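You operate a simulated robot arm through the tools that you are given. There is no shell and no other tool.

You are at the controls of a simulated two-armed robot. One attempt, no reset.

TASK
Change over to dairy meal and flush two doses into the blue tub.
Fine: open that bin's slide, leave the other slides, set the feed lever to it; swing the spout back over the cradle after.

The check looks at the end state, three seconds after you hand in, the way a careful person would. Anything else that was tipped, shoved, dropped, spilled or broken makes it a failure.

THE ROBOT
Two 7-joint arms with three-finger grippers on one trunk that stands fixed in place. Base frame: the origin is at the foot of the trunk, x ahead of it, y to its left, z up; the work surface is at about z = 0.8. Units: m, degrees, N and s.
The left shoulder is at [0.03, 0.124, 1.233], the right one opposite. With the tool pointing down near the work surface each hand reaches from about 0.1 to 0.72 m from the base axis, measured 20 degrees to its own side. Payload 2.2 kg a hand.
The tool frame of a hand sits at the grasp point between the pads (the TCP): z along the fingers, y along the line on which they close. The tips reach 0.028 m beyond it. The gripper opens to 0.102 m; its body begins 0.071 m behind the TCP.
Orientation is told as [roll, pitch, yaw] about the base's x, y, z axes, in that order, counted from this pose: with the fingers straight down and closing along the base's y, the tool's x points along the base's -x, its y along +y and its z along -z.

THE INTERFACE
- The arms move only by the tool send_rows. It takes "left_motion", "right_motion" or both (then of equal length, played together; a hand with none holds still); each is a list of rows, each a list of 7 numbers: the closure in counts, from 0 (fully open) to 255 (shut), then the shift along the tool's x, y, z in m, then the turn, a rotation vector about the tool's x, y, z in degrees. In form: [[fingers, tx, ty, tz, ax, ay, az], ...]. A call has 1 to 20 rows; each row shifts and turns the commanded pose from where the row before left it, along the tool's axes as they then stand. Each row takes 0.2 s and may step no farther than 0.05 m and 8.6 degrees from the row before; otherwise, or with a gripper value out of range, the whole call is refused. A pose out of reach is approached as far as the arm can. The call stops where the force on the tool passes 40 N (or 10 N more than at its start, if that is more) or the arm is blocked; 0.2 s more then pass. The fingers move at their own pace (about 0.1436 m/s each) and stop on an object; they squeeze with about 43 N. The grip force told is the motor's: it shows also when the fingers shut on nothing. Time passes only in rows, and 0.2 s behind the last, so rows that do not move let the fingers close. It gives the time, the measured TCP pose, the force on the tool (base axes), the opening and the grip force at its end, in the units of the frame above (readings bear some noise), with the torque about the TCP (base axes, N m) and any sound that the robot's microphone picked up.
- Cameras (640 x 400 px; columns grow to the right, rows downward): "scene" is now at [0.0554, 0.01, 1.9684]; the picture's right is [0.03, -1.00, 0.00], its down [-0.63, -0.02, -0.78] and it looks along [0.78, 0.02, -0.63] (base axes); focal length 346 px, centre (320, 200). "left" rides on the left gripper at [0.072, 0.038, -0.086] in its tool frame; the picture's right is [-0.46, 0.89, 0.00], its down [-0.60, -0.32, -0.73] and it looks along [-0.65, -0.34, 0.68] (tool axes); focal length 256 px, centre (320, 200). "right" rides on the right gripper at [0.069, 0.044, -0.086] in its tool frame; the picture's right is [-0.53, 0.85, 0.00], its down [-0.58, -0.36, -0.73] and it looks along [-0.62, -0.39, 0.68] (tool axes); focal length 256 px, centre (320, 200). There is no depth. A picture from a camera that has moved, and an enlarged one, comes with that camera's place and axes in the base frame and with its lens. The place of the scene camera against the robot may be out by one fixed shift of up to 0.012 m in any direction.
- camera(camera): a new picture of that camera. No time passes.
- raise_lower(by): moves the trunk up (or, below 0, down) by that many m; the arms and the scene camera ride with it, the base frame stays. It gives what a move gives, with no picture.
- aim_head(pan, tilt): turns the head with the scene camera to pan (to the left, within 143 degrees either way) and tilt (down, from -29 to 69), counted from straight ahead of the robot. It gives what a move gives.
- close_up(camera, box): a new picture of the part [left, top, right, bottom] of that camera's present view, enlarged. No time passes.
- finish_job(): hands the job in; it is judged then, once.

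Nothing tells you positions but the pictures and the camera data. Unless the task says otherwise, let go and move clear before handing in.

The tools are called as a command line: name --argument value ..., lists and objects as JSON in quotes. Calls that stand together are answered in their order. send_rows: Moves the arms, as the interface text tells. Its arguments: {"type":"object","properties":{"left_motion":{"type":"array"},"right_motion":{"type":"array"}},"required":[]} The other tools are called the same way: raise_lower (by) moves the trunk up or down; aim_head (pan, tilt) turns the head that bears the scene camera; camera (camera) takes a picture; close_up (camera, box) takes an enlarged picture of a part of a camera's view; finish_job () hands the job in.

At the start:

```text
clock: 0.0
left_ee_pos: [0.5385, 0.2529, 1.5003]
left_tcp_rot: [0.0, 0.0, 0.0]
left_force: [0.0, -0.1, -1.0]
left_moment: [0.01, 0.0, 0.01]
left_finger_gap: 0.1019
left_grip_force: 0.0
right_ee_pos: [0.5695, -0.2943, 1.5022]
right_tcp_rot: [-0.1, 0.0, 0.0]
right_force: [0.0, 0.7, -0.2]
right_moment: [-0.01, 0.01, 0.0]
right_finger_gap: 0.1021
right_grip_force: 0.0
trunk travel left (down, up): [-0.475, 0.065]
head pan, tilt (commanded): [1.6, 38.8]
```

scene: 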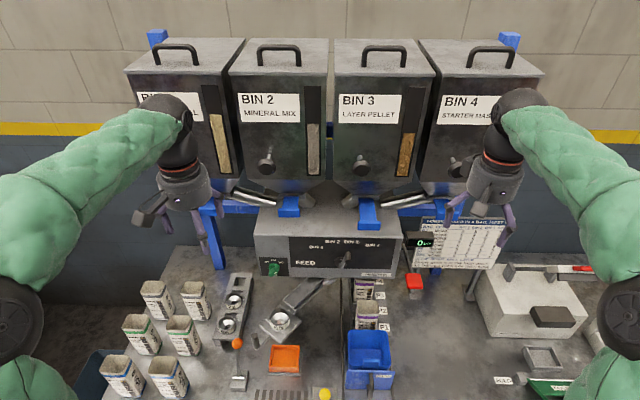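
right: 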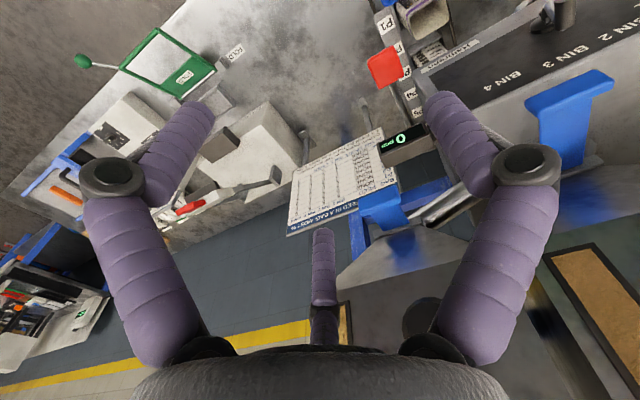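
left: 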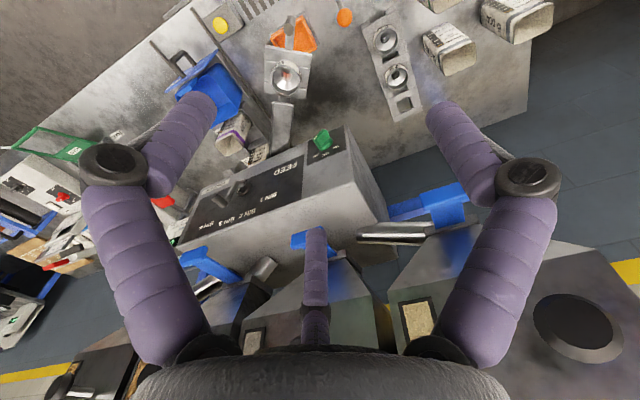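

I see four bins with slides, a feed box with a lever and a green switch, a spout, cradle, blue tub and other items on the bench. I'll take a few enlarged views first to read labels and understand the mechanism.

close_up --camera "scene" --box '[120, 30, 340, 168]'

close_up --camera "scene" --box '[330, 30, 550, 168]'

close_up --camera "scene" --box '[240, 170, 420, 283]'

close_up --camera "scene" --box '[200, 260, 424, 400]'

close_up --camera "scene" --box '[390, 200, 520, 281]'

close_up --camera "scene" --box '[90, 270, 290, 395]'

```text
2.90 times, centred on (230, 99) of scene
camera zoom: at [0.0554, 0.01, 1.9684], right [0.03, -1.0, 0.0], down [-0.63, -0.02, -0.78], along [0.78, 0.02, -0.63], focal length 1002 px, centre (581, 493)
```

zoom: 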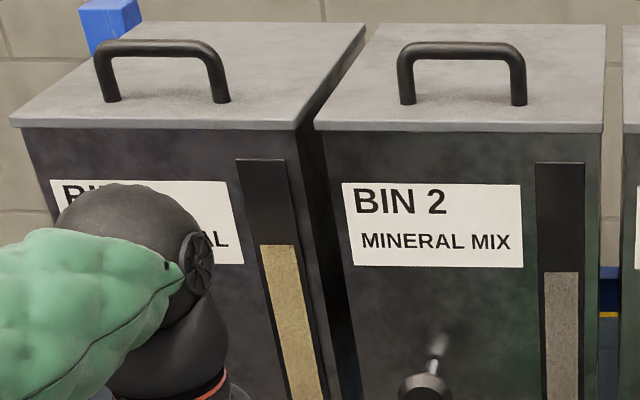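

```text
2.90 times, centred on (440, 99) of scene
camera zoom: at [0.0554, 0.01, 1.9684], right [0.03, -1.0, 0.0], down [-0.63, -0.02, -0.78], along [0.78, 0.02, -0.63], focal length 1002 px, centre (-28, 493)
```

zoom: 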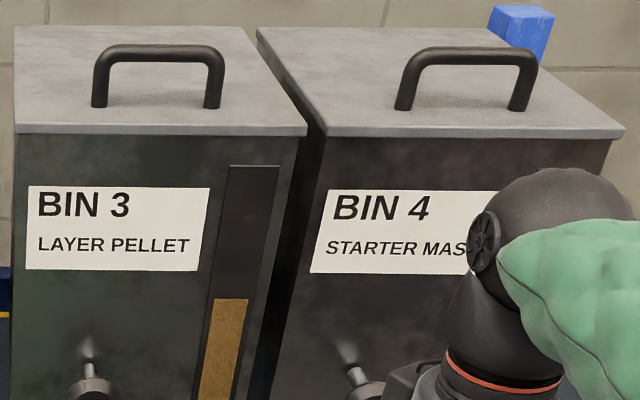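

```text
3.54 times, centred on (330, 226) of scene
camera zoom: at [0.0554, 0.01, 1.9684], right [0.03, -1.0, 0.0], down [-0.63, -0.02, -0.78], along [0.78, 0.02, -0.63], focal length 1223 px, centre (285, 106)
```

zoom: 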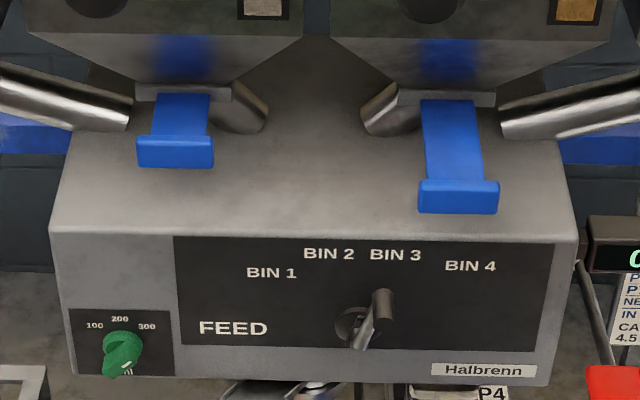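

```text
2.86 times, centred on (312, 330) of scene
camera zoom: at [0.0554, 0.01, 1.9684], right [0.03, -1.0, 0.0], down [-0.63, -0.02, -0.78], along [0.78, 0.02, -0.63], focal length 987 px, centre (343, -171)
```

zoom: 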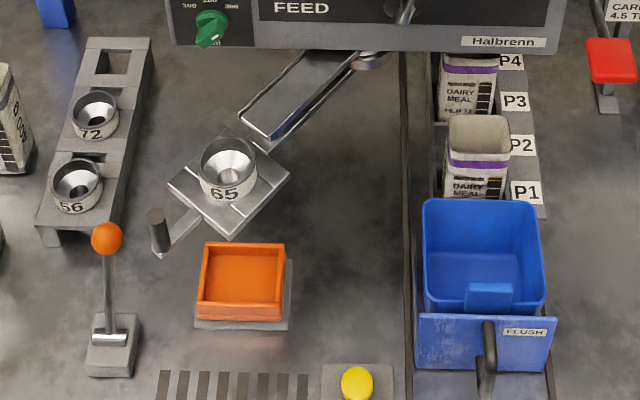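

```text
4.92 times, centred on (455, 240) of scene
camera zoom: at [0.0554, 0.01, 1.9684], right [0.03, -1.0, 0.0], down [-0.63, -0.02, -0.78], along [0.78, 0.02, -0.63], focal length 1701 px, centre (-345, 1)
```

zoom: 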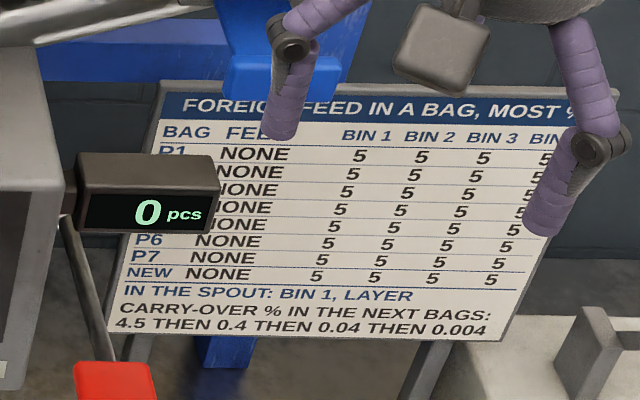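

```text
3.20 times, centred on (190, 332) of scene
camera zoom: at [0.0554, 0.01, 1.9684], right [0.03, -1.0, 0.0], down [-0.63, -0.02, -0.78], along [0.78, 0.02, -0.63], focal length 1106 px, centre (736, -224)
```

zoom: 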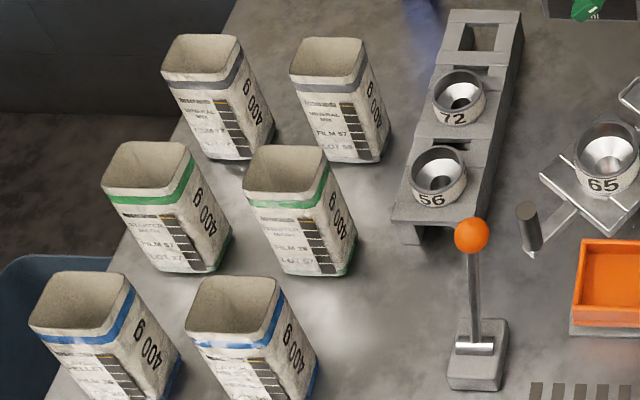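

Bin 1's label is mostly hidden by the left arm, and parts of the mechanism are cut off at the bottom. I'll tilt the head down to see the near bench, then over to the right.

aim_head --pan 1.6 --tilt 60

camera --camera "scene"

```text
clock: 0.8
left_ee_pos: [0.5377, 0.2538, 1.5002]
left_tcp_rot: [0.0, 0.0, -0.1]
left_force: [0.6, 0.1, 0.6]
left_moment: [0.02, 0.0, 0.0]
left_finger_gap: 0.1019
left_grip_force: 0.1
right_ee_pos: [0.5697, -0.2934, 1.5025]
right_tcp_rot: [0.0, 0.1, 0.0]
right_force: [0.7, -0.2, -0.2]
right_moment: [0.02, 0.03, 0.01]
right_finger_gap: 0.102
right_grip_force: 0.1
trunk travel left (down, up): [-0.475, 0.065]
head pan, tilt (commanded): [1.6, 60.0]
```

```text
taken
camera scene: at [0.0363, 0.0094, 1.94], right [0.03, -1.0, 0.0], down [-0.87, -0.02, -0.5], along [0.5, 0.01, -0.87], focal length 346 px, centre (320, 200)
```

scene: 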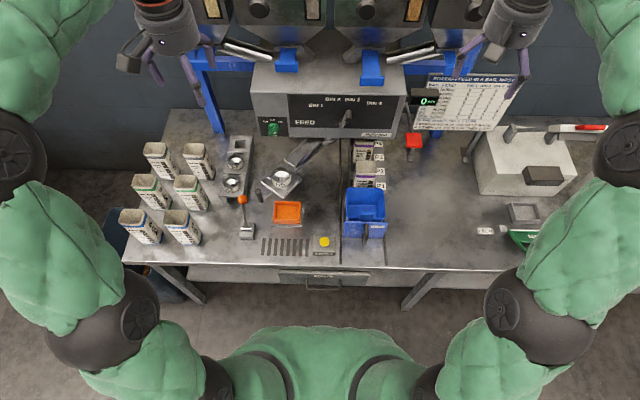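

close_up --camera "scene" --box '[200, 120, 400, 245]'

close_up --camera "scene" --box '[250, 120, 350, 182]'

close_up --camera "scene" --box '[320, 130, 440, 205]'

close_up --camera "scene" --box '[230, 180, 400, 286]'

close_up --camera "scene" --box '[440, 110, 640, 235]'

close_up --camera "scene" --box '[110, 130, 270, 230]'

```text
3.20 times, centred on (300, 182) of scene
camera zoom: at [0.0363, 0.0094, 1.94], right [0.03, -1.0, 0.0], down [-0.87, -0.02, -0.5], along [0.5, 0.01, -0.87], focal length 1106 px, centre (384, 256)
```

zoom: 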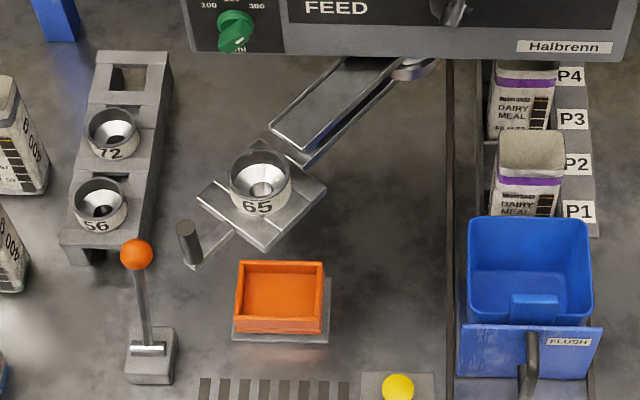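

```text
6.40 times, centred on (300, 151) of scene
camera zoom: at [0.0363, 0.0094, 1.94], right [0.03, -1.0, 0.0], down [-0.87, -0.02, -0.5], along [0.5, 0.01, -0.87], focal length 2212 px, centre (448, 514)
```

zoom: 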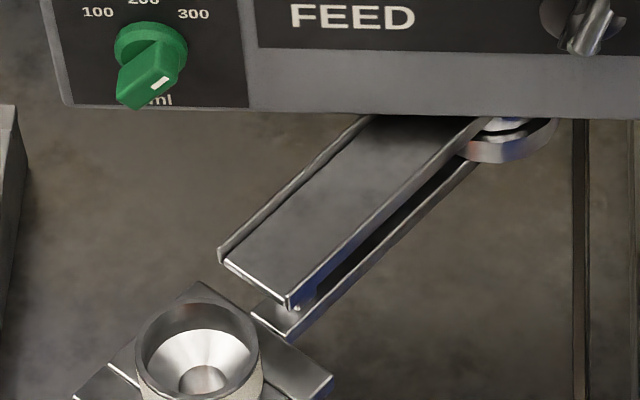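

```text
5.33 times, centred on (380, 168) of scene
camera zoom: at [0.0363, 0.0094, 1.94], right [0.03, -1.0, 0.0], down [-0.87, -0.02, -0.5], along [0.5, 0.01, -0.87], focal length 1843 px, centre (0, 373)
```

zoom: 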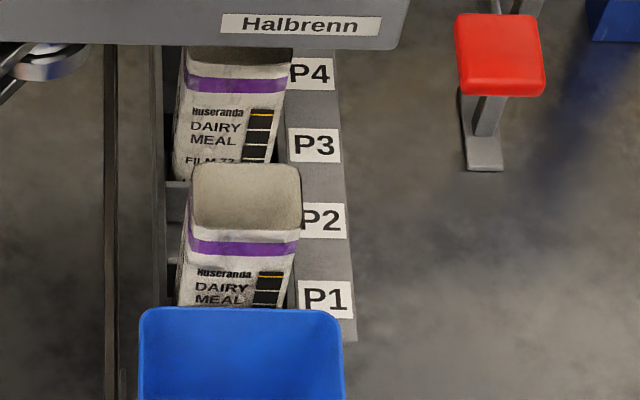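

```text
3.76 times, centred on (315, 233) of scene
camera zoom: at [0.0363, 0.0094, 1.94], right [0.03, -1.0, 0.0], down [-0.87, -0.02, -0.5], along [0.5, 0.01, -0.87], focal length 1301 px, centre (339, 76)
```

zoom: 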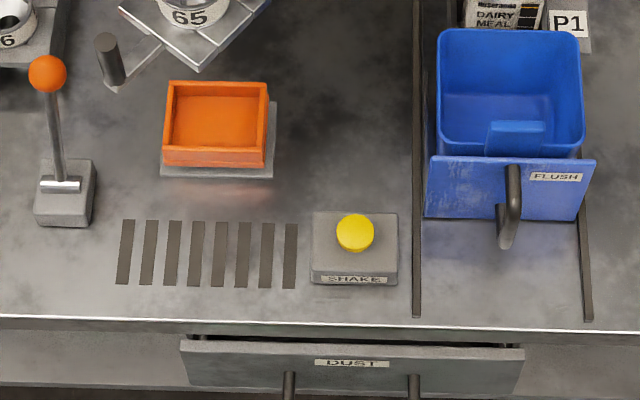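

```text
3.20 times, centred on (540, 172) of scene
camera zoom: at [0.0363, 0.0094, 1.94], right [0.03, -1.0, 0.0], down [-0.87, -0.02, -0.5], along [0.5, 0.01, -0.87], focal length 1106 px, centre (-384, 288)
```

zoom: 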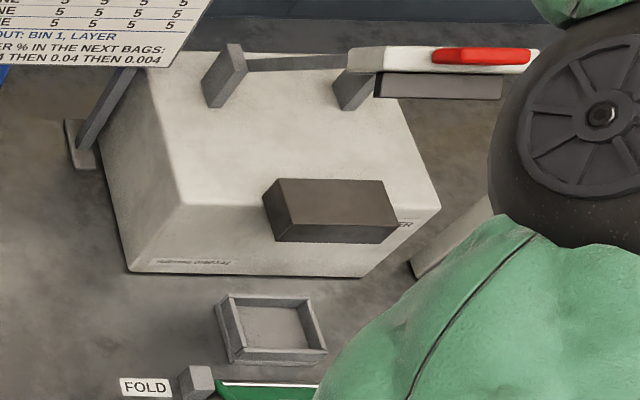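

```text
4.00 times, centred on (190, 180) of scene
camera zoom: at [0.0363, 0.0094, 1.94], right [0.03, -1.0, 0.0], down [-0.87, -0.02, -0.5], along [0.5, 0.01, -0.87], focal length 1382 px, centre (840, 280)
```

zoom: 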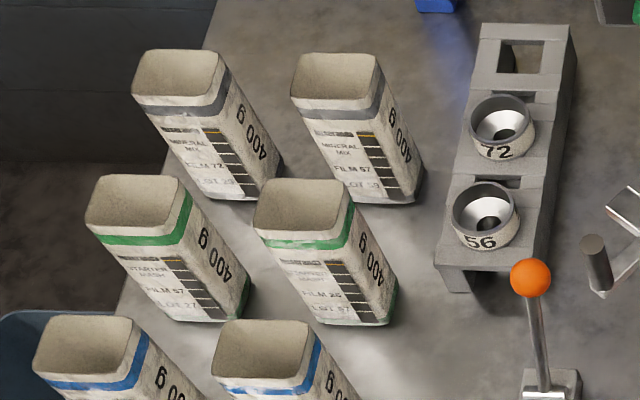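

The station so far: a feed box with a lever, a swing spout with the "65" funnel, a flush tub on rails, a ball lever and a shake button. I'll move both hands outward, back and lower so the bins and board are unobstructed.

send_rows --left_motion '[[0, 0.017, 0.0245, 0.031, 0, 0, 0], [0, 0.017, 0.0245, 0.031, 0, 0, 0], [0, 0.017, 0.0245, 0.031, 0, 0, 0], [0, 0.017, 0.0245, 0.031, 0, 0, 0], [0, 0.017, 0.0245, 0.031, 0, 0, 0], [0, 0.017, 0.0245, 0.031, 0, 0, 0], [0, 0.017, 0.0245, 0.031, 0, 0, 0], [0, 0.017, 0.0245, 0.031, 0, 0, 0]]' --right_motion '[[0, 0.021, -0.0195, 0.031, 0, 0, 0], [0, 0.021, -0.0195, 0.031, 0, 0, 0], [0, 0.021, -0.0195, 0.031, 0, 0, 0], [0, 0.021, -0.0195, 0.031, 0, 0, 0], [0, 0.021, -0.0195, 0.031, 0, 0, 0], [0, 0.021, -0.0195, 0.031, 0, 0, 0], [0, 0.021, -0.0195, 0.031, 0, 0, 0], [0, 0.021, -0.0195, 0.031, 0, 0, 0]]'

aim_head --pan 1.6 --tilt 38.8

camera --camera "scene"

camera --camera "left"

camera --camera "right"

```text
clock: 2.6
left_ee_pos: [0.4034, 0.4454, 1.2504]
left_tcp_rot: [0.1, 0.0, 0.0]
left_force: [-0.2, 0.0, -0.9]
left_moment: [-0.04, 0.05, 0.01]
left_finger_gap: 0.1019
left_grip_force: 0.0
right_ee_pos: [0.4015, -0.4504, 1.2534]
right_tcp_rot: [0.0, -0.1, 0.0]
right_force: [-0.3, 0.4, -0.4]
right_moment: [-0.01, 0.03, -0.02]
right_finger_gap: 0.1021
right_grip_force: 0.1
trunk travel left (down, up): [-0.475, 0.065]
head pan, tilt (commanded): [1.6, 60.0]
```

```text
clock: 3.5
left_ee_pos: [0.4034, 0.4451, 1.2505]
left_tcp_rot: [0.1, 0.0, 0.0]
left_force: [0.2, 0.2, -0.4]
left_moment: [0.01, 0.0, 0.0]
left_finger_gap: 0.1023
left_grip_force: 0.1
right_ee_pos: [0.4017, -0.4492, 1.2528]
right_tcp_rot: [0.1, 0.0, 0.0]
right_force: [0.1, 0.6, 0.1]
right_moment: [-0.01, -0.01, 0.01]
right_finger_gap: 0.1018
right_grip_force: 0.0
trunk travel left (down, up): [-0.475, 0.065]
head pan, tilt (commanded): [1.6, 38.8]
```

```text
taken
camera scene: at [0.0551, 0.0098, 1.9684], right [0.03, -1.0, 0.0], down [-0.63, -0.02, -0.78], along [0.78, 0.02, -0.63], focal length 346 px, centre (320, 200)
```

scene: 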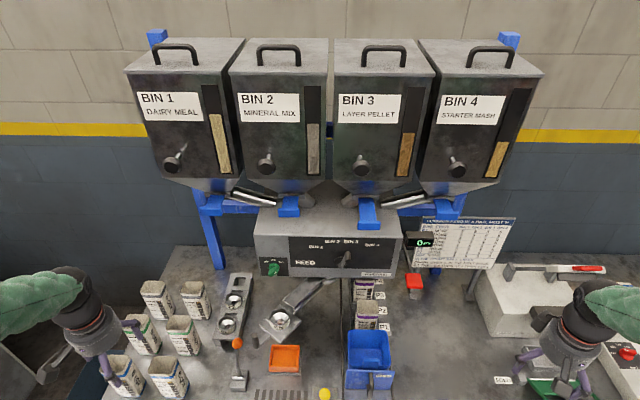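

```text
taken
camera left: at [0.3309, 0.4831, 1.3374], right [0.46, 0.89, 0.0], down [0.6, -0.32, 0.73], along [0.65, -0.34, -0.68], focal length 256 px, centre (320, 200)
```

left: 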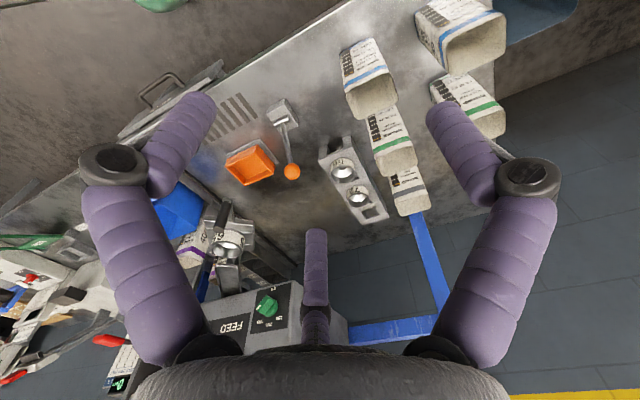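

```text
taken
camera right: at [0.3321, -0.4061, 1.3391], right [0.53, 0.85, 0.0], down [0.58, -0.36, 0.73], along [0.62, -0.39, -0.68], focal length 256 px, centre (320, 200)
```

right: 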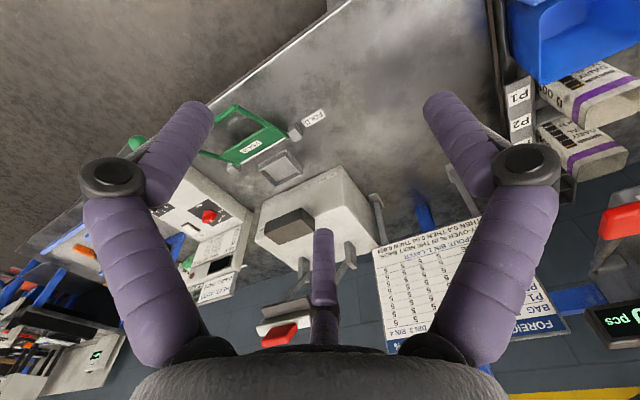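

close_up --camera "scene" --box '[120, 80, 320, 205]'

close_up --camera "scene" --box '[320, 80, 520, 205]'

close_up --camera "scene" --box '[190, 170, 310, 245]'

close_up --camera "scene" --box '[340, 170, 480, 257]'

close_up --camera "scene" --box '[400, 210, 520, 285]'

close_up --camera "scene" --box '[250, 215, 350, 277]'

close_up --camera "scene" --box '[310, 215, 410, 277]'

```text
3.20 times, centred on (220, 142) of scene
camera zoom: at [0.0551, 0.0098, 1.9684], right [0.03, -1.0, 0.0], down [-0.63, -0.02, -0.78], along [0.78, 0.02, -0.63], focal length 1106 px, centre (640, 384)
```

zoom: 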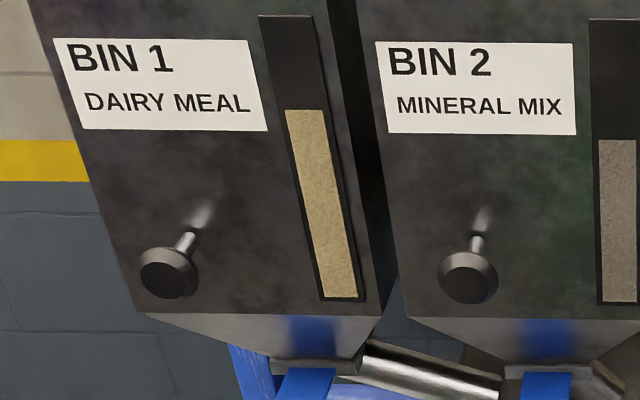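

```text
3.20 times, centred on (420, 142) of scene
camera zoom: at [0.0551, 0.0098, 1.9684], right [0.03, -1.0, 0.0], down [-0.63, -0.02, -0.78], along [0.78, 0.02, -0.63], focal length 1106 px, centre (0, 384)
```

zoom: 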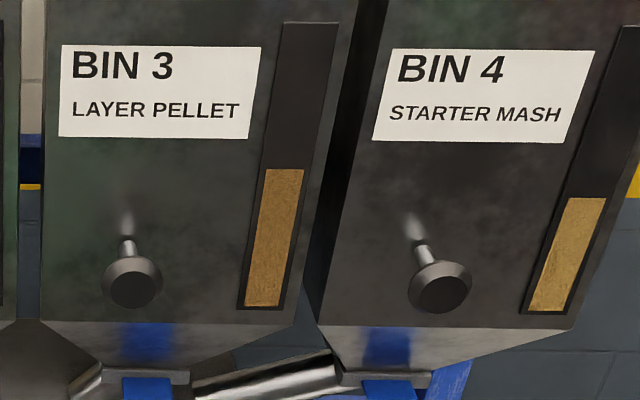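

```text
5.33 times, centred on (250, 208) of scene
camera zoom: at [0.0551, 0.0098, 1.9684], right [0.03, -1.0, 0.0], down [-0.63, -0.02, -0.78], along [0.78, 0.02, -0.63], focal length 1843 px, centre (693, 160)
```

zoom: 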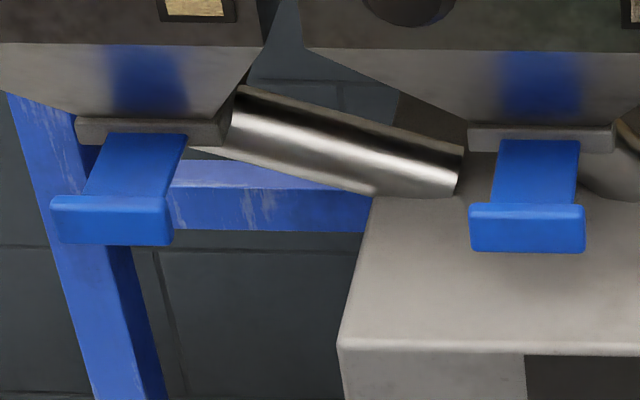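

```text
4.57 times, centred on (410, 214) of scene
camera zoom: at [0.0551, 0.0098, 1.9684], right [0.03, -1.0, 0.0], down [-0.63, -0.02, -0.78], along [0.78, 0.02, -0.63], focal length 1580 px, centre (-91, 138)
```

zoom: 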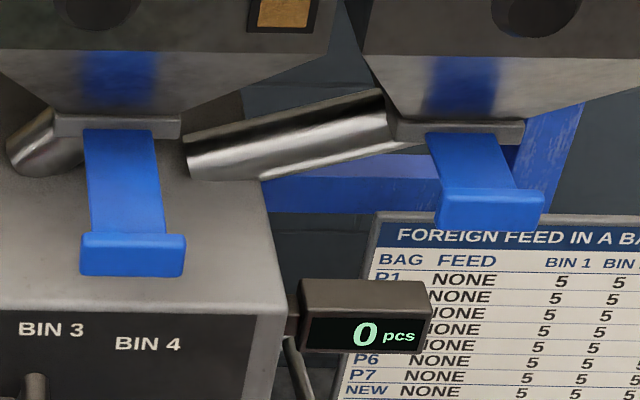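

```text
5.33 times, centred on (460, 248) of scene
camera zoom: at [0.0551, 0.0098, 1.9684], right [0.03, -1.0, 0.0], down [-0.63, -0.02, -0.78], along [0.78, 0.02, -0.63], focal length 1843 px, centre (-427, -53)
```

zoom: 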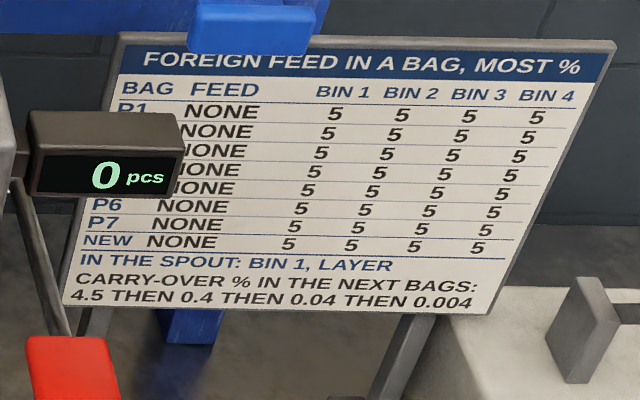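

```text
6.40 times, centred on (300, 246) of scene
camera zoom: at [0.0551, 0.0098, 1.9684], right [0.03, -1.0, 0.0], down [-0.63, -0.02, -0.78], along [0.78, 0.02, -0.63], focal length 2212 px, centre (448, -94)
```

zoom: 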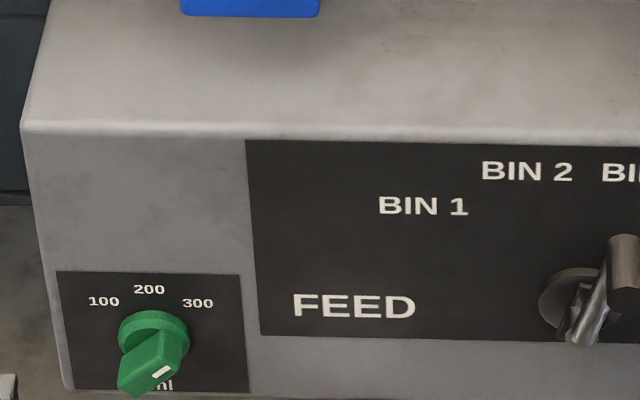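

```text
6.40 times, centred on (360, 246) of scene
camera zoom: at [0.0551, 0.0098, 1.9684], right [0.03, -1.0, 0.0], down [-0.63, -0.02, -0.78], along [0.78, 0.02, -0.63], focal length 2212 px, centre (64, -94)
```

zoom: 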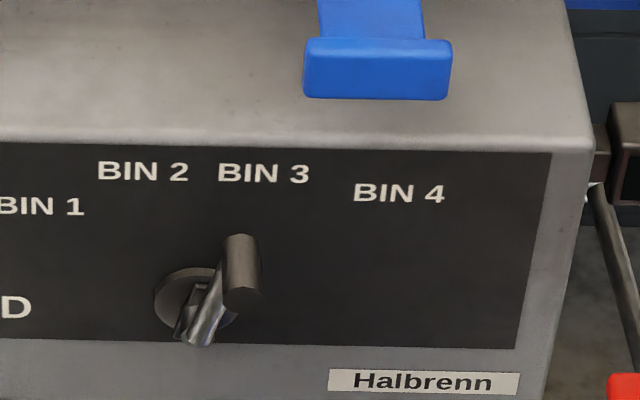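

Bin 1 is labelled DAIRY MEAL and its slide is closed. Bin 3's slide is open and the lever points at BIN 3. I'll bring the left wrist camera closer to look at the spout, cradle and ball lever.

send_rows --left_motion '[[0, -0.016, -0.034, 0.018, 0, 0, 0], [0, -0.016, -0.034, 0.018, 0, 0, 0], [0, -0.016, -0.034, 0.018, 0, 0, 0], [0, -0.016, -0.034, 0.018, 0, 0, 0], [0, -0.016, -0.034, 0.018, 0, 0, 0]]'

camera --camera "left"

close_up --camera "left" --box '[180, 0, 480, 230]'

```text
clock: 4.7
left_ee_pos: [0.4824, 0.2789, 1.1626]
left_tcp_rot: [0.0, 0.0, 0.1]
left_force: [-0.4, -0.4, 0.3]
left_moment: [-0.02, 0.0, 0.02]
left_finger_gap: 0.1019
left_grip_force: 0.0
right_ee_pos: [0.4021, -0.4502, 1.2518]
right_tcp_rot: [0.1, 0.1, 0.2]
right_force: [0.3, 0.4, -0.1]
right_moment: [0.02, 0.05, 0.01]
right_finger_gap: 0.102
right_grip_force: 0.0
trunk travel left (down, up): [-0.475, 0.065]
head pan, tilt (commanded): [1.6, 38.8]
```

```text
taken
camera left: at [0.4095, 0.3158, 1.2475], right [0.46, 0.89, 0.0], down [0.6, -0.32, 0.73], along [0.65, -0.34, -0.68], focal length 256 px, centre (320, 200)
```

left: 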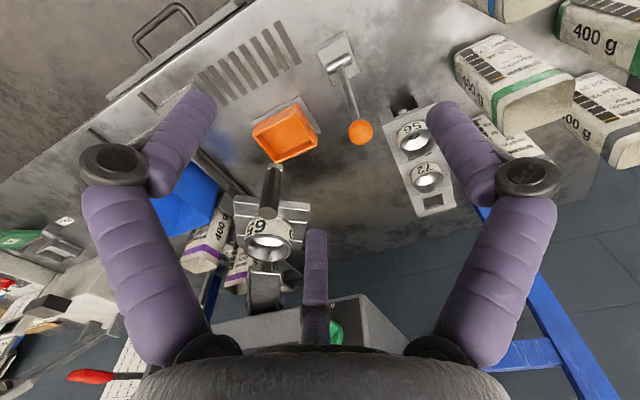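

```text
1.74 times, centred on (330, 115) of left
camera zoom: at [0.4095, 0.3158, 1.2475], right [0.46, 0.89, 0.0], down [0.6, -0.32, 0.73], along [0.65, -0.34, -0.68], focal length 445 px, centre (303, 348)
```

zoom: 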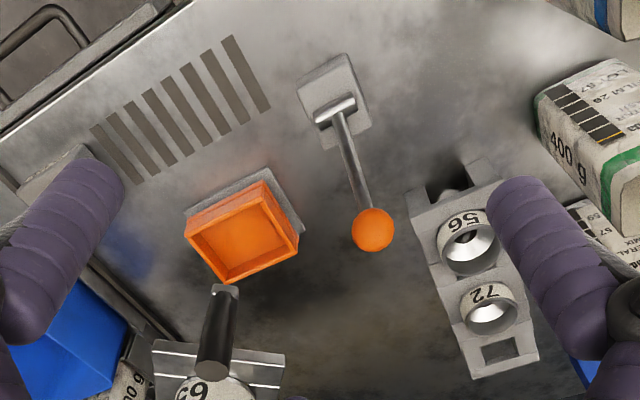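

The view is partly blocked by the fingers. I'll pull the left hand back and pitch it forward so its camera looks more horizontally at the spout and feed box.

send_rows --left_motion '[[0, 0.04, 0.0, -0.02, 0, 0, 0], [0, 0.04, 0.0, -0.02, 0, 0, 0], [0, 0.03, 0.0, -0.01, 0, 0, 0], [0, 0, 0, 0, 0, -8, 0], [0, 0, 0, 0, 0, -8, 0], [0, 0, 0, 0, 0, -8, 0], [0, 0, 0, 0, 0, -8, 0]]'

camera --camera "left"

close_up --camera "left" --box '[180, 80, 460, 255]'

```text
clock: 6.3
left_ee_pos: [0.3696, 0.279, 1.213]
left_tcp_rot: [0.0, -32.2, 0.1]
left_force: [-1.0, -0.5, 1.0]
left_moment: [0.04, -0.02, 0.0]
left_finger_gap: 0.102
left_grip_force: 0.0
right_ee_pos: [0.3996, -0.4498, 1.253]
right_tcp_rot: [0.0, -0.1, 0.0]
right_force: [-0.9, -0.5, 0.0]
right_moment: [0.02, -0.04, 0.0]
right_finger_gap: 0.1018
right_grip_force: 0.0
trunk travel left (down, up): [-0.475, 0.065]
head pan, tilt (commanded): [1.6, 38.8]
```

```text
taken
camera left: at [0.2628, 0.3161, 1.2467], right [0.39, 0.89, 0.25], down [0.12, -0.32, 0.94], along [0.91, -0.34, -0.23], focal length 256 px, centre (320, 200)
```

left: 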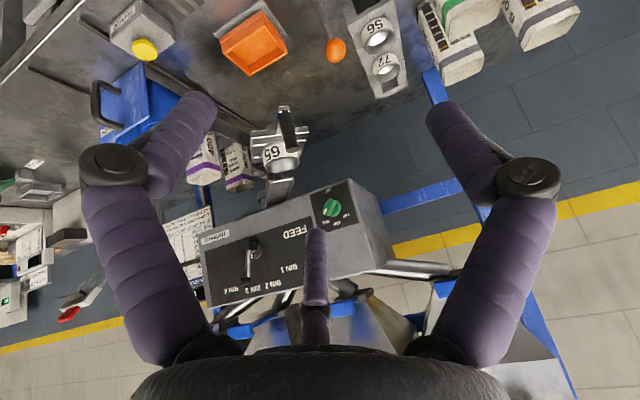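

```text
2.29 times, centred on (320, 168) of left
camera zoom: at [0.2628, 0.3161, 1.2467], right [0.39, 0.89, 0.25], down [0.12, -0.32, 0.94], along [0.91, -0.34, -0.23], focal length 585 px, centre (320, 274)
```

zoom: 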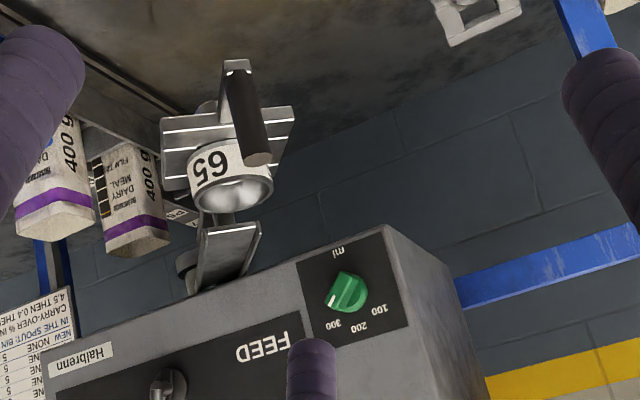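

Triangulating puts the funnel at about (0.62, 0.135, 1.07), its pivot under the feed box at (0.756, -0.007), and the orange tray (the cradle) directly beneath the funnel. The tub sits at the same radius to the right. I'll zoom in on the ball lever, red paddle and display for any labels.

close_up --camera "left" --box '[200, 0, 420, 110]'

close_up --camera "left" --box '[180, 170, 320, 310]'

close_up --camera "scene" --box '[215, 325, 285, 400]'

close_up --camera "scene" --box '[395, 225, 445, 300]'

close_up --camera "right" --box '[560, 180, 640, 360]'

close_up --camera "right" --box '[60, 160, 260, 310]'

```text
2.91 times, centred on (310, 55) of left
camera zoom: at [0.2628, 0.3161, 1.2467], right [0.39, 0.89, 0.25], down [0.12, -0.32, 0.94], along [0.91, -0.34, -0.23], focal length 745 px, centre (349, 622)
```

zoom: 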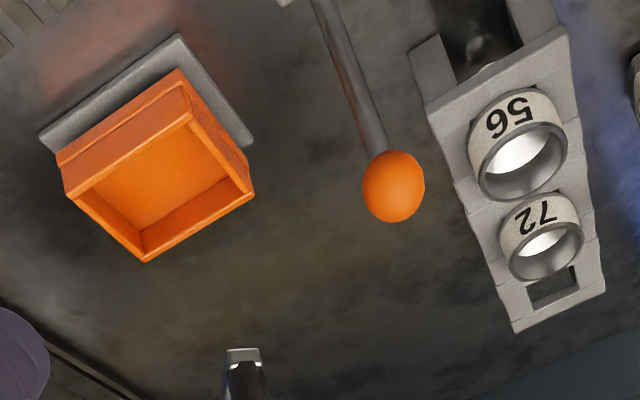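

```text
2.86 times, centred on (250, 240) of left
camera zoom: at [0.2628, 0.3161, 1.2467], right [0.39, 0.89, 0.25], down [0.12, -0.32, 0.94], along [0.91, -0.34, -0.23], focal length 731 px, centre (520, 86)
```

zoom: 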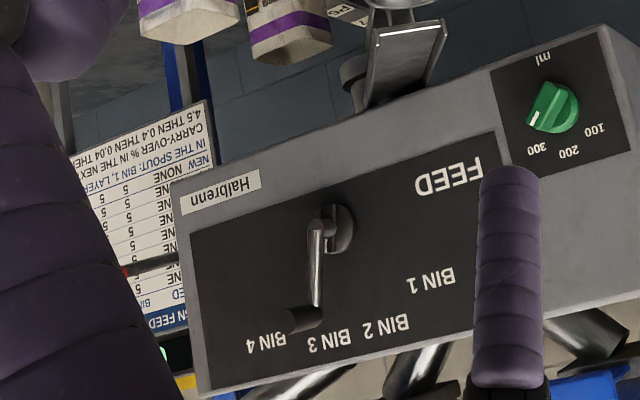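

```text
5.33 times, centred on (250, 362) of scene
camera zoom: at [0.0529, 0.0086, 1.9685], right [0.03, -1.0, 0.0], down [-0.63, -0.02, -0.78], along [0.78, 0.02, -0.63], focal length 1843 px, centre (693, -667)
```

zoom: 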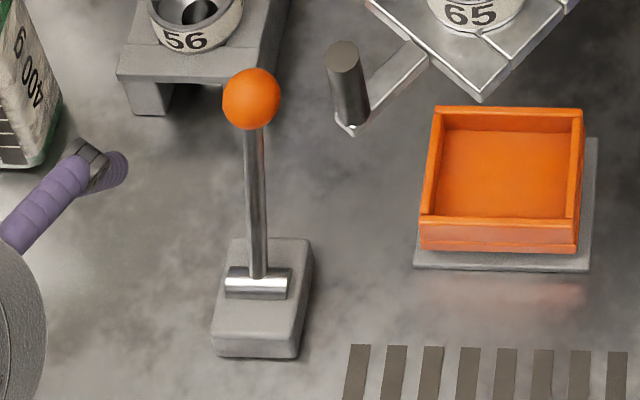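

```text
5.33 times, centred on (420, 262) of scene
camera zoom: at [0.0529, 0.0086, 1.9685], right [0.03, -1.0, 0.0], down [-0.63, -0.02, -0.78], along [0.78, 0.02, -0.63], focal length 1843 px, centre (-213, -133)
```

zoom: 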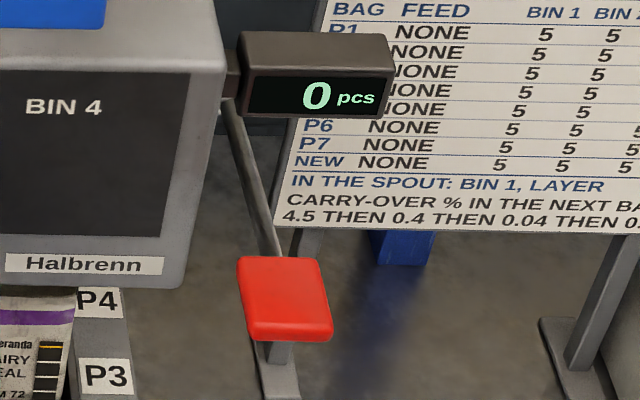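

```text
2.22 times, centred on (600, 270) of right
camera zoom: at [0.3303, -0.4071, 1.3391], right [0.53, 0.85, 0.0], down [0.58, -0.36, 0.73], along [0.62, -0.39, -0.68], focal length 569 px, centre (-302, 44)
```

zoom: 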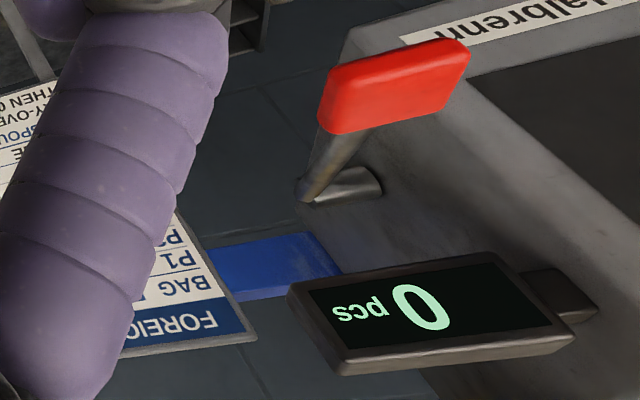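

```text
2.67 times, centred on (160, 235) of right
camera zoom: at [0.3303, -0.4071, 1.3391], right [0.53, 0.85, 0.0], down [0.58, -0.36, 0.73], along [0.62, -0.39, -0.68], focal length 683 px, centre (747, 107)
```

zoom: 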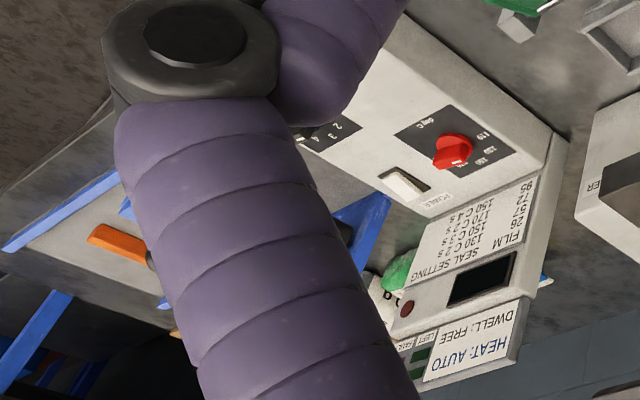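

The red handle at about (0.684, -0.239, 1.17) looks like a crank on the feed box's right side next to the "0 pcs" counter, so it is likely the dosing lever. I'll turn the right hand's camera toward it to see how it is mounted.

send_rows --right_motion '[[0, 0, 0, 0, 0, 0, -8.5], [0, 0, 0, 0, 0, 0, -8.5], [0, 0, 0, 0, 0, 0, -8.5], [0, 0, 0, 0, 0, 0, -8.5], [0, 0, 0, 0, 0, 0, -8.5], [0, 0, 0, 0, 0, 0, -8.5], [0, 0, 0, 0, 0, 0, -8.5], [0, 0, 0, 0, 4.45, -7.1, 0], [0, 0, 0, 0, 4.45, -7.1, 0], [0, 0, 0, 0, 4.45, -7.1, 0], [0, 0, 0, 0, 4.45, -7.1, 0]]'

camera --camera "right"

close_up --camera "right" --box '[200, 100, 440, 250]'

```text
clock: 8.7
left_ee_pos: [0.3713, 0.2784, 1.2125]
left_tcp_rot: [0.0, -32.0, 0.0]
left_force: [-0.7, 0.8, 0.1]
left_moment: [0.0, -0.02, -0.02]
left_finger_gap: 0.1021
left_grip_force: 0.1
right_ee_pos: [0.4003, -0.4504, 1.2529]
right_tcp_rot: [-19.4, -27.9, 64.3]
right_force: [0.0, 0.0, -0.5]
right_moment: [-0.01, -0.01, 0.0]
right_finger_gap: 0.102
right_grip_force: 0.0
trunk travel left (down, up): [-0.475, 0.065]
head pan, tilt (commanded): [1.6, 38.8]
```

```text
taken
camera right: at [0.2978, -0.5043, 1.2799], right [-0.46, 0.89, 0.0], down [0.15, 0.07, 0.99], along [0.88, 0.45, -0.16], focal length 256 px, centre (320, 200)
```

right: 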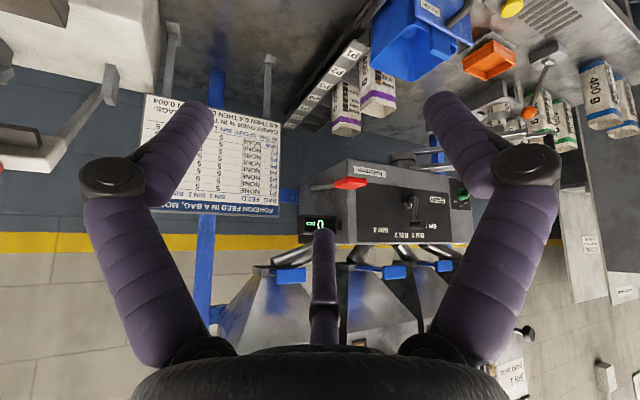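

```text
2.67 times, centred on (320, 175) of right
camera zoom: at [0.2978, -0.5043, 1.2799], right [-0.46, 0.89, 0.0], down [0.15, 0.07, 0.99], along [0.88, 0.45, -0.16], focal length 683 px, centre (320, 267)
```

zoom: 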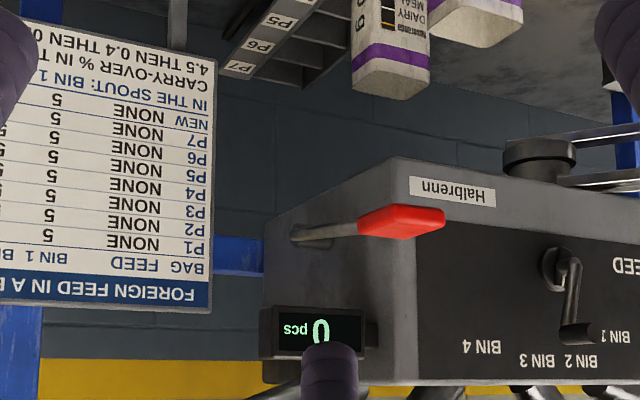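

The red handle is on a crank pivoting at the box's right side, and the spout pivot sits under the box. Bin 1's slide lip comes out at about (0.709, 0.301, 1.397), while Bin 3's open one is about 0.04 m nearer. I'll bring the left hand to face forward in front of Bin 1's slide.

send_rows --left_motion '[[0, -0.0418, 0.0037, -0.0107, 0, 0, 0], [0, -0.0418, 0.0037, -0.0107, 0, 0, 0], [0, -0.0418, 0.0037, -0.0107, 0, 0, 0], [0, -0.0418, 0.0037, -0.0107, 0, 0, 0], [0, -0.0418, 0.0037, -0.0107, 0, 0, 0], [0, -0.0418, 0.0037, -0.0107, 0, 0, 0], [0, 0, 0, 0, 0, -8.3, 0], [0, 0, 0, 0, 0, -8.3, 0], [0, 0, 0, 0, 0, -8.3, 0], [0, 0, 0, 0, 0, -8.3, 0], [0, 0, 0, 0, 0, -8.3, 0], [0, 0, 0, 0, 0, -8.3, 0], [0, 0, 0, 0, 0, -8.2, 0]]'

camera --camera "left"

camera --camera "scene"

```text
clock: 11.5
left_ee_pos: [0.5507, 0.3023, 1.3985]
left_tcp_rot: [171.0, -90.0, -171.0]
left_force: [-0.4, 0.9, 0.0]
left_moment: [0.02, -0.01, -0.01]
left_finger_gap: 0.1022
left_grip_force: 0.0
right_ee_pos: [0.4015, -0.4486, 1.2525]
right_tcp_rot: [-19.3, -28.0, 64.3]
right_force: [0.7, 0.4, 0.0]
right_moment: [-0.03, -0.02, 0.01]
right_finger_gap: 0.1018
right_grip_force: 0.0
trunk travel left (down, up): [-0.475, 0.065]
head pan, tilt (commanded): [1.6, 38.8]
```

```text
taken
camera left: at [0.4643, 0.3397, 1.3261], right [0.0, 0.89, 0.47], down [-0.73, -0.32, 0.6], along [0.68, -0.34, 0.65], focal length 256 px, centre (320, 200)
```

left: 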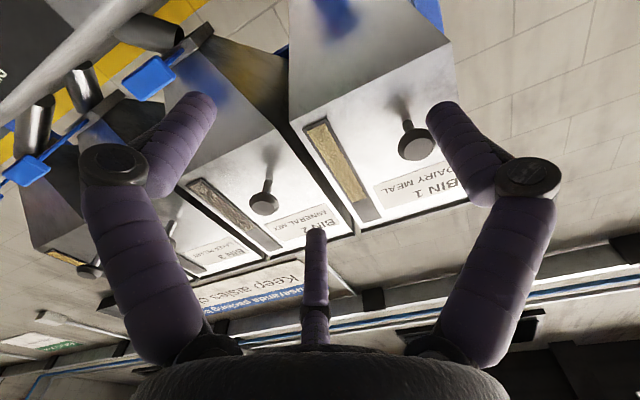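

```text
taken
camera scene: at [0.0564, 0.0103, 1.9684], right [0.03, -1.0, 0.0], down [-0.63, -0.02, -0.78], along [0.78, 0.02, -0.63], focal length 346 px, centre (320, 200)
```

scene: 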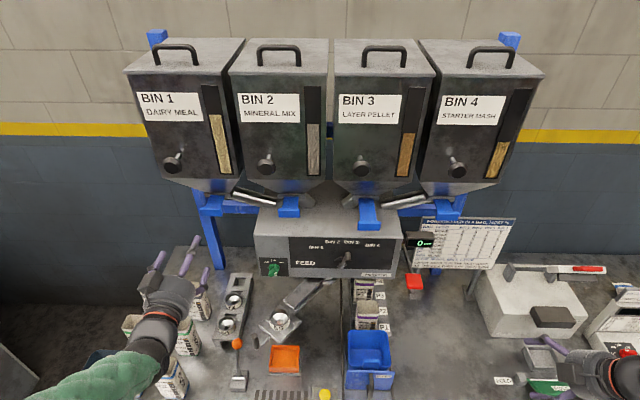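

The new view shows my slide estimate was off: the lip is nearer (0.766, 0.325, 1.347), i.e. lower and farther. I'll lower the hand, turn it so the fingers close vertically, and re-measure from there.

send_rows --left_motion '[[0, 0.045, 0, 0, 0, 0, 0], [0, 0.04, 0, 0, 0, 0, 0], [0, 0, 0, 0, 0, 0, -8.2], [0, 0, 0, 0, 0, 0, -8.2], [0, 0, 0, 0, 0, 0, -8.2], [0, 0, 0, 0, 0, 0, -8.2], [0, 0, 0, 0, 0, 0, -8.2], [0, 0, 0, 0, 0, 0, -8.2], [0, 0, 0, 0, 0, 0, -8.2], [0, 0, 0, 0, 0, 0, -8.2], [0, 0, 0, 0, 0, 0, -8.2], [0, 0, 0, 0, 0, 0, -8.2], [0, 0, 0, 0, 0, 0, -8.0]]'

camera --camera "left"

camera --camera "scene"

close_up --camera "right" --box '[400, 60, 560, 200]'

close_up --camera "right" --box '[240, 220, 480, 340]'

```text
clock: 14.3
left_ee_pos: [0.5505, 0.3015, 1.3143]
left_tcp_rot: [-90.0, 0.2, 90.1]
left_force: [-1.2, -0.9, 0.2]
left_moment: [0.0, -0.03, -0.01]
left_finger_gap: 0.1021
left_grip_force: 0.0
right_ee_pos: [0.4019, -0.4499, 1.2532]
right_tcp_rot: [-19.4, -28.0, 64.5]
right_force: [0.4, -1.3, -0.5]
right_moment: [0.0, -0.01, 0.01]
right_finger_gap: 0.1021
right_grip_force: 0.0
trunk travel left (down, up): [-0.475, 0.065]
head pan, tilt (commanded): [1.6, 38.8]
```

```text
taken
camera left: at [0.4641, 0.2291, 1.2762], right [0.0, 0.46, -0.89], down [-0.73, 0.6, 0.32], along [0.68, 0.65, 0.34], focal length 256 px, centre (320, 200)
```

left: 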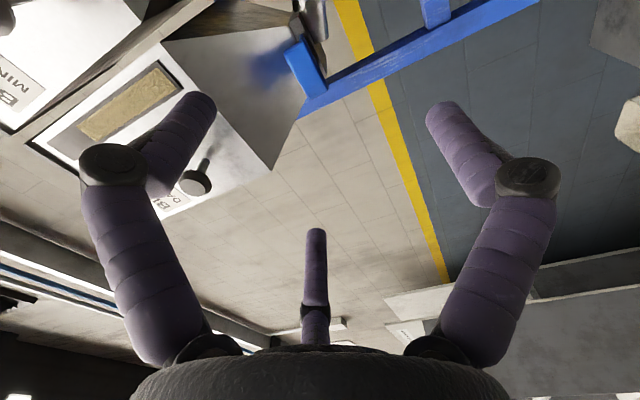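

```text
taken
camera scene: at [0.0552, 0.0099, 1.9685], right [0.03, -1.0, 0.0], down [-0.63, -0.02, -0.78], along [0.78, 0.02, -0.63], focal length 346 px, centre (320, 200)
```

scene: 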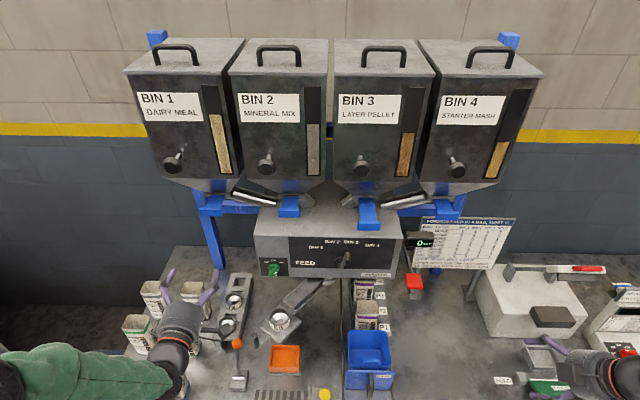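

```text
2.86 times, centred on (480, 130) of right
camera zoom: at [0.2984, -0.5037, 1.2798], right [-0.46, 0.89, 0.0], down [0.15, 0.07, 0.99], along [0.88, 0.45, -0.17], focal length 731 px, centre (-137, 400)
```

zoom: 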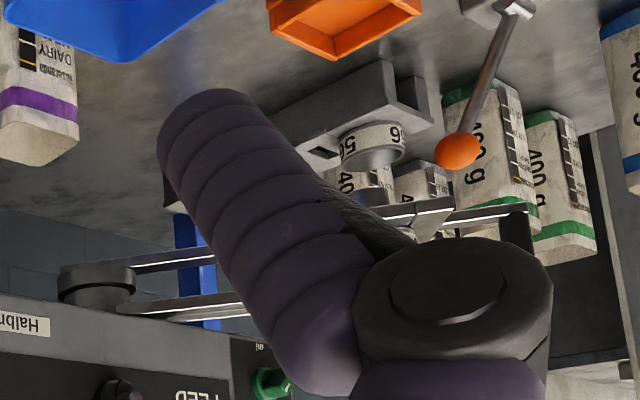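

```text
2.67 times, centred on (360, 280) of right
camera zoom: at [0.2984, -0.5037, 1.2798], right [-0.46, 0.89, 0.0], down [0.15, 0.07, 0.99], along [0.88, 0.45, -0.17], focal length 683 px, centre (213, -13)
```

zoom: 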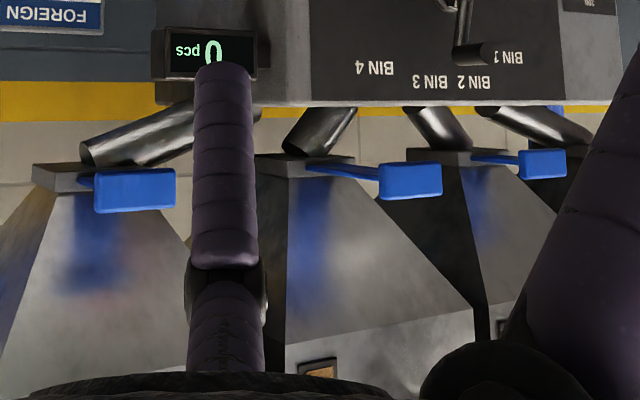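

The left camera now sees Bin 1's blue pull. I'll zoom in on it for its shape and exact place.

close_up --camera "left" --box '[240, 0, 400, 120]'

close_up --camera "scene" --box '[180, 180, 300, 255]'

```text
3.33 times, centred on (320, 60) of left
camera zoom: at [0.4641, 0.2291, 1.2762], right [0.0, 0.46, -0.89], down [-0.73, 0.6, 0.32], along [0.68, 0.65, 0.34], focal length 853 px, centre (320, 667)
```

zoom: 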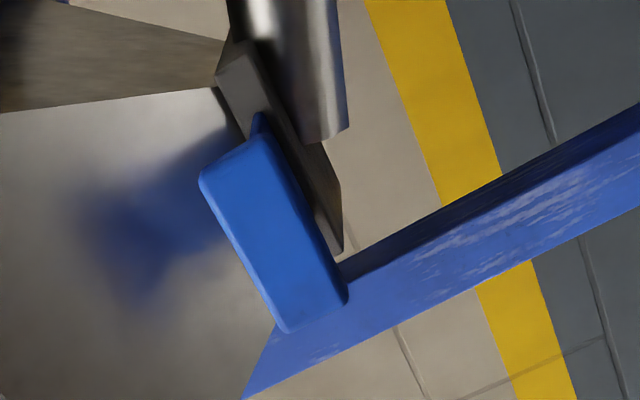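

```text
5.33 times, centred on (240, 218) of scene
camera zoom: at [0.0552, 0.0099, 1.9685], right [0.03, -1.0, 0.0], down [-0.63, -0.02, -0.78], along [0.78, 0.02, -0.63], focal length 1843 px, centre (747, 107)
```

zoom: 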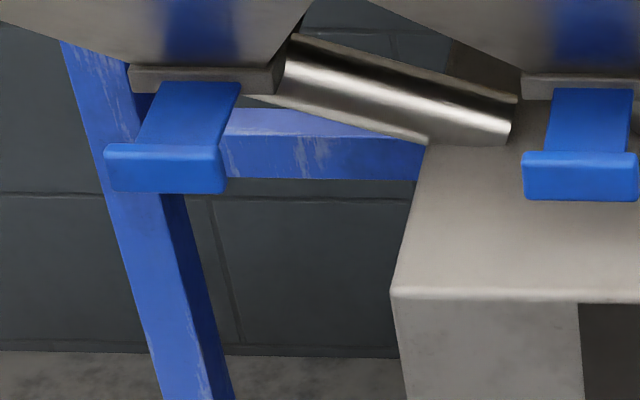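

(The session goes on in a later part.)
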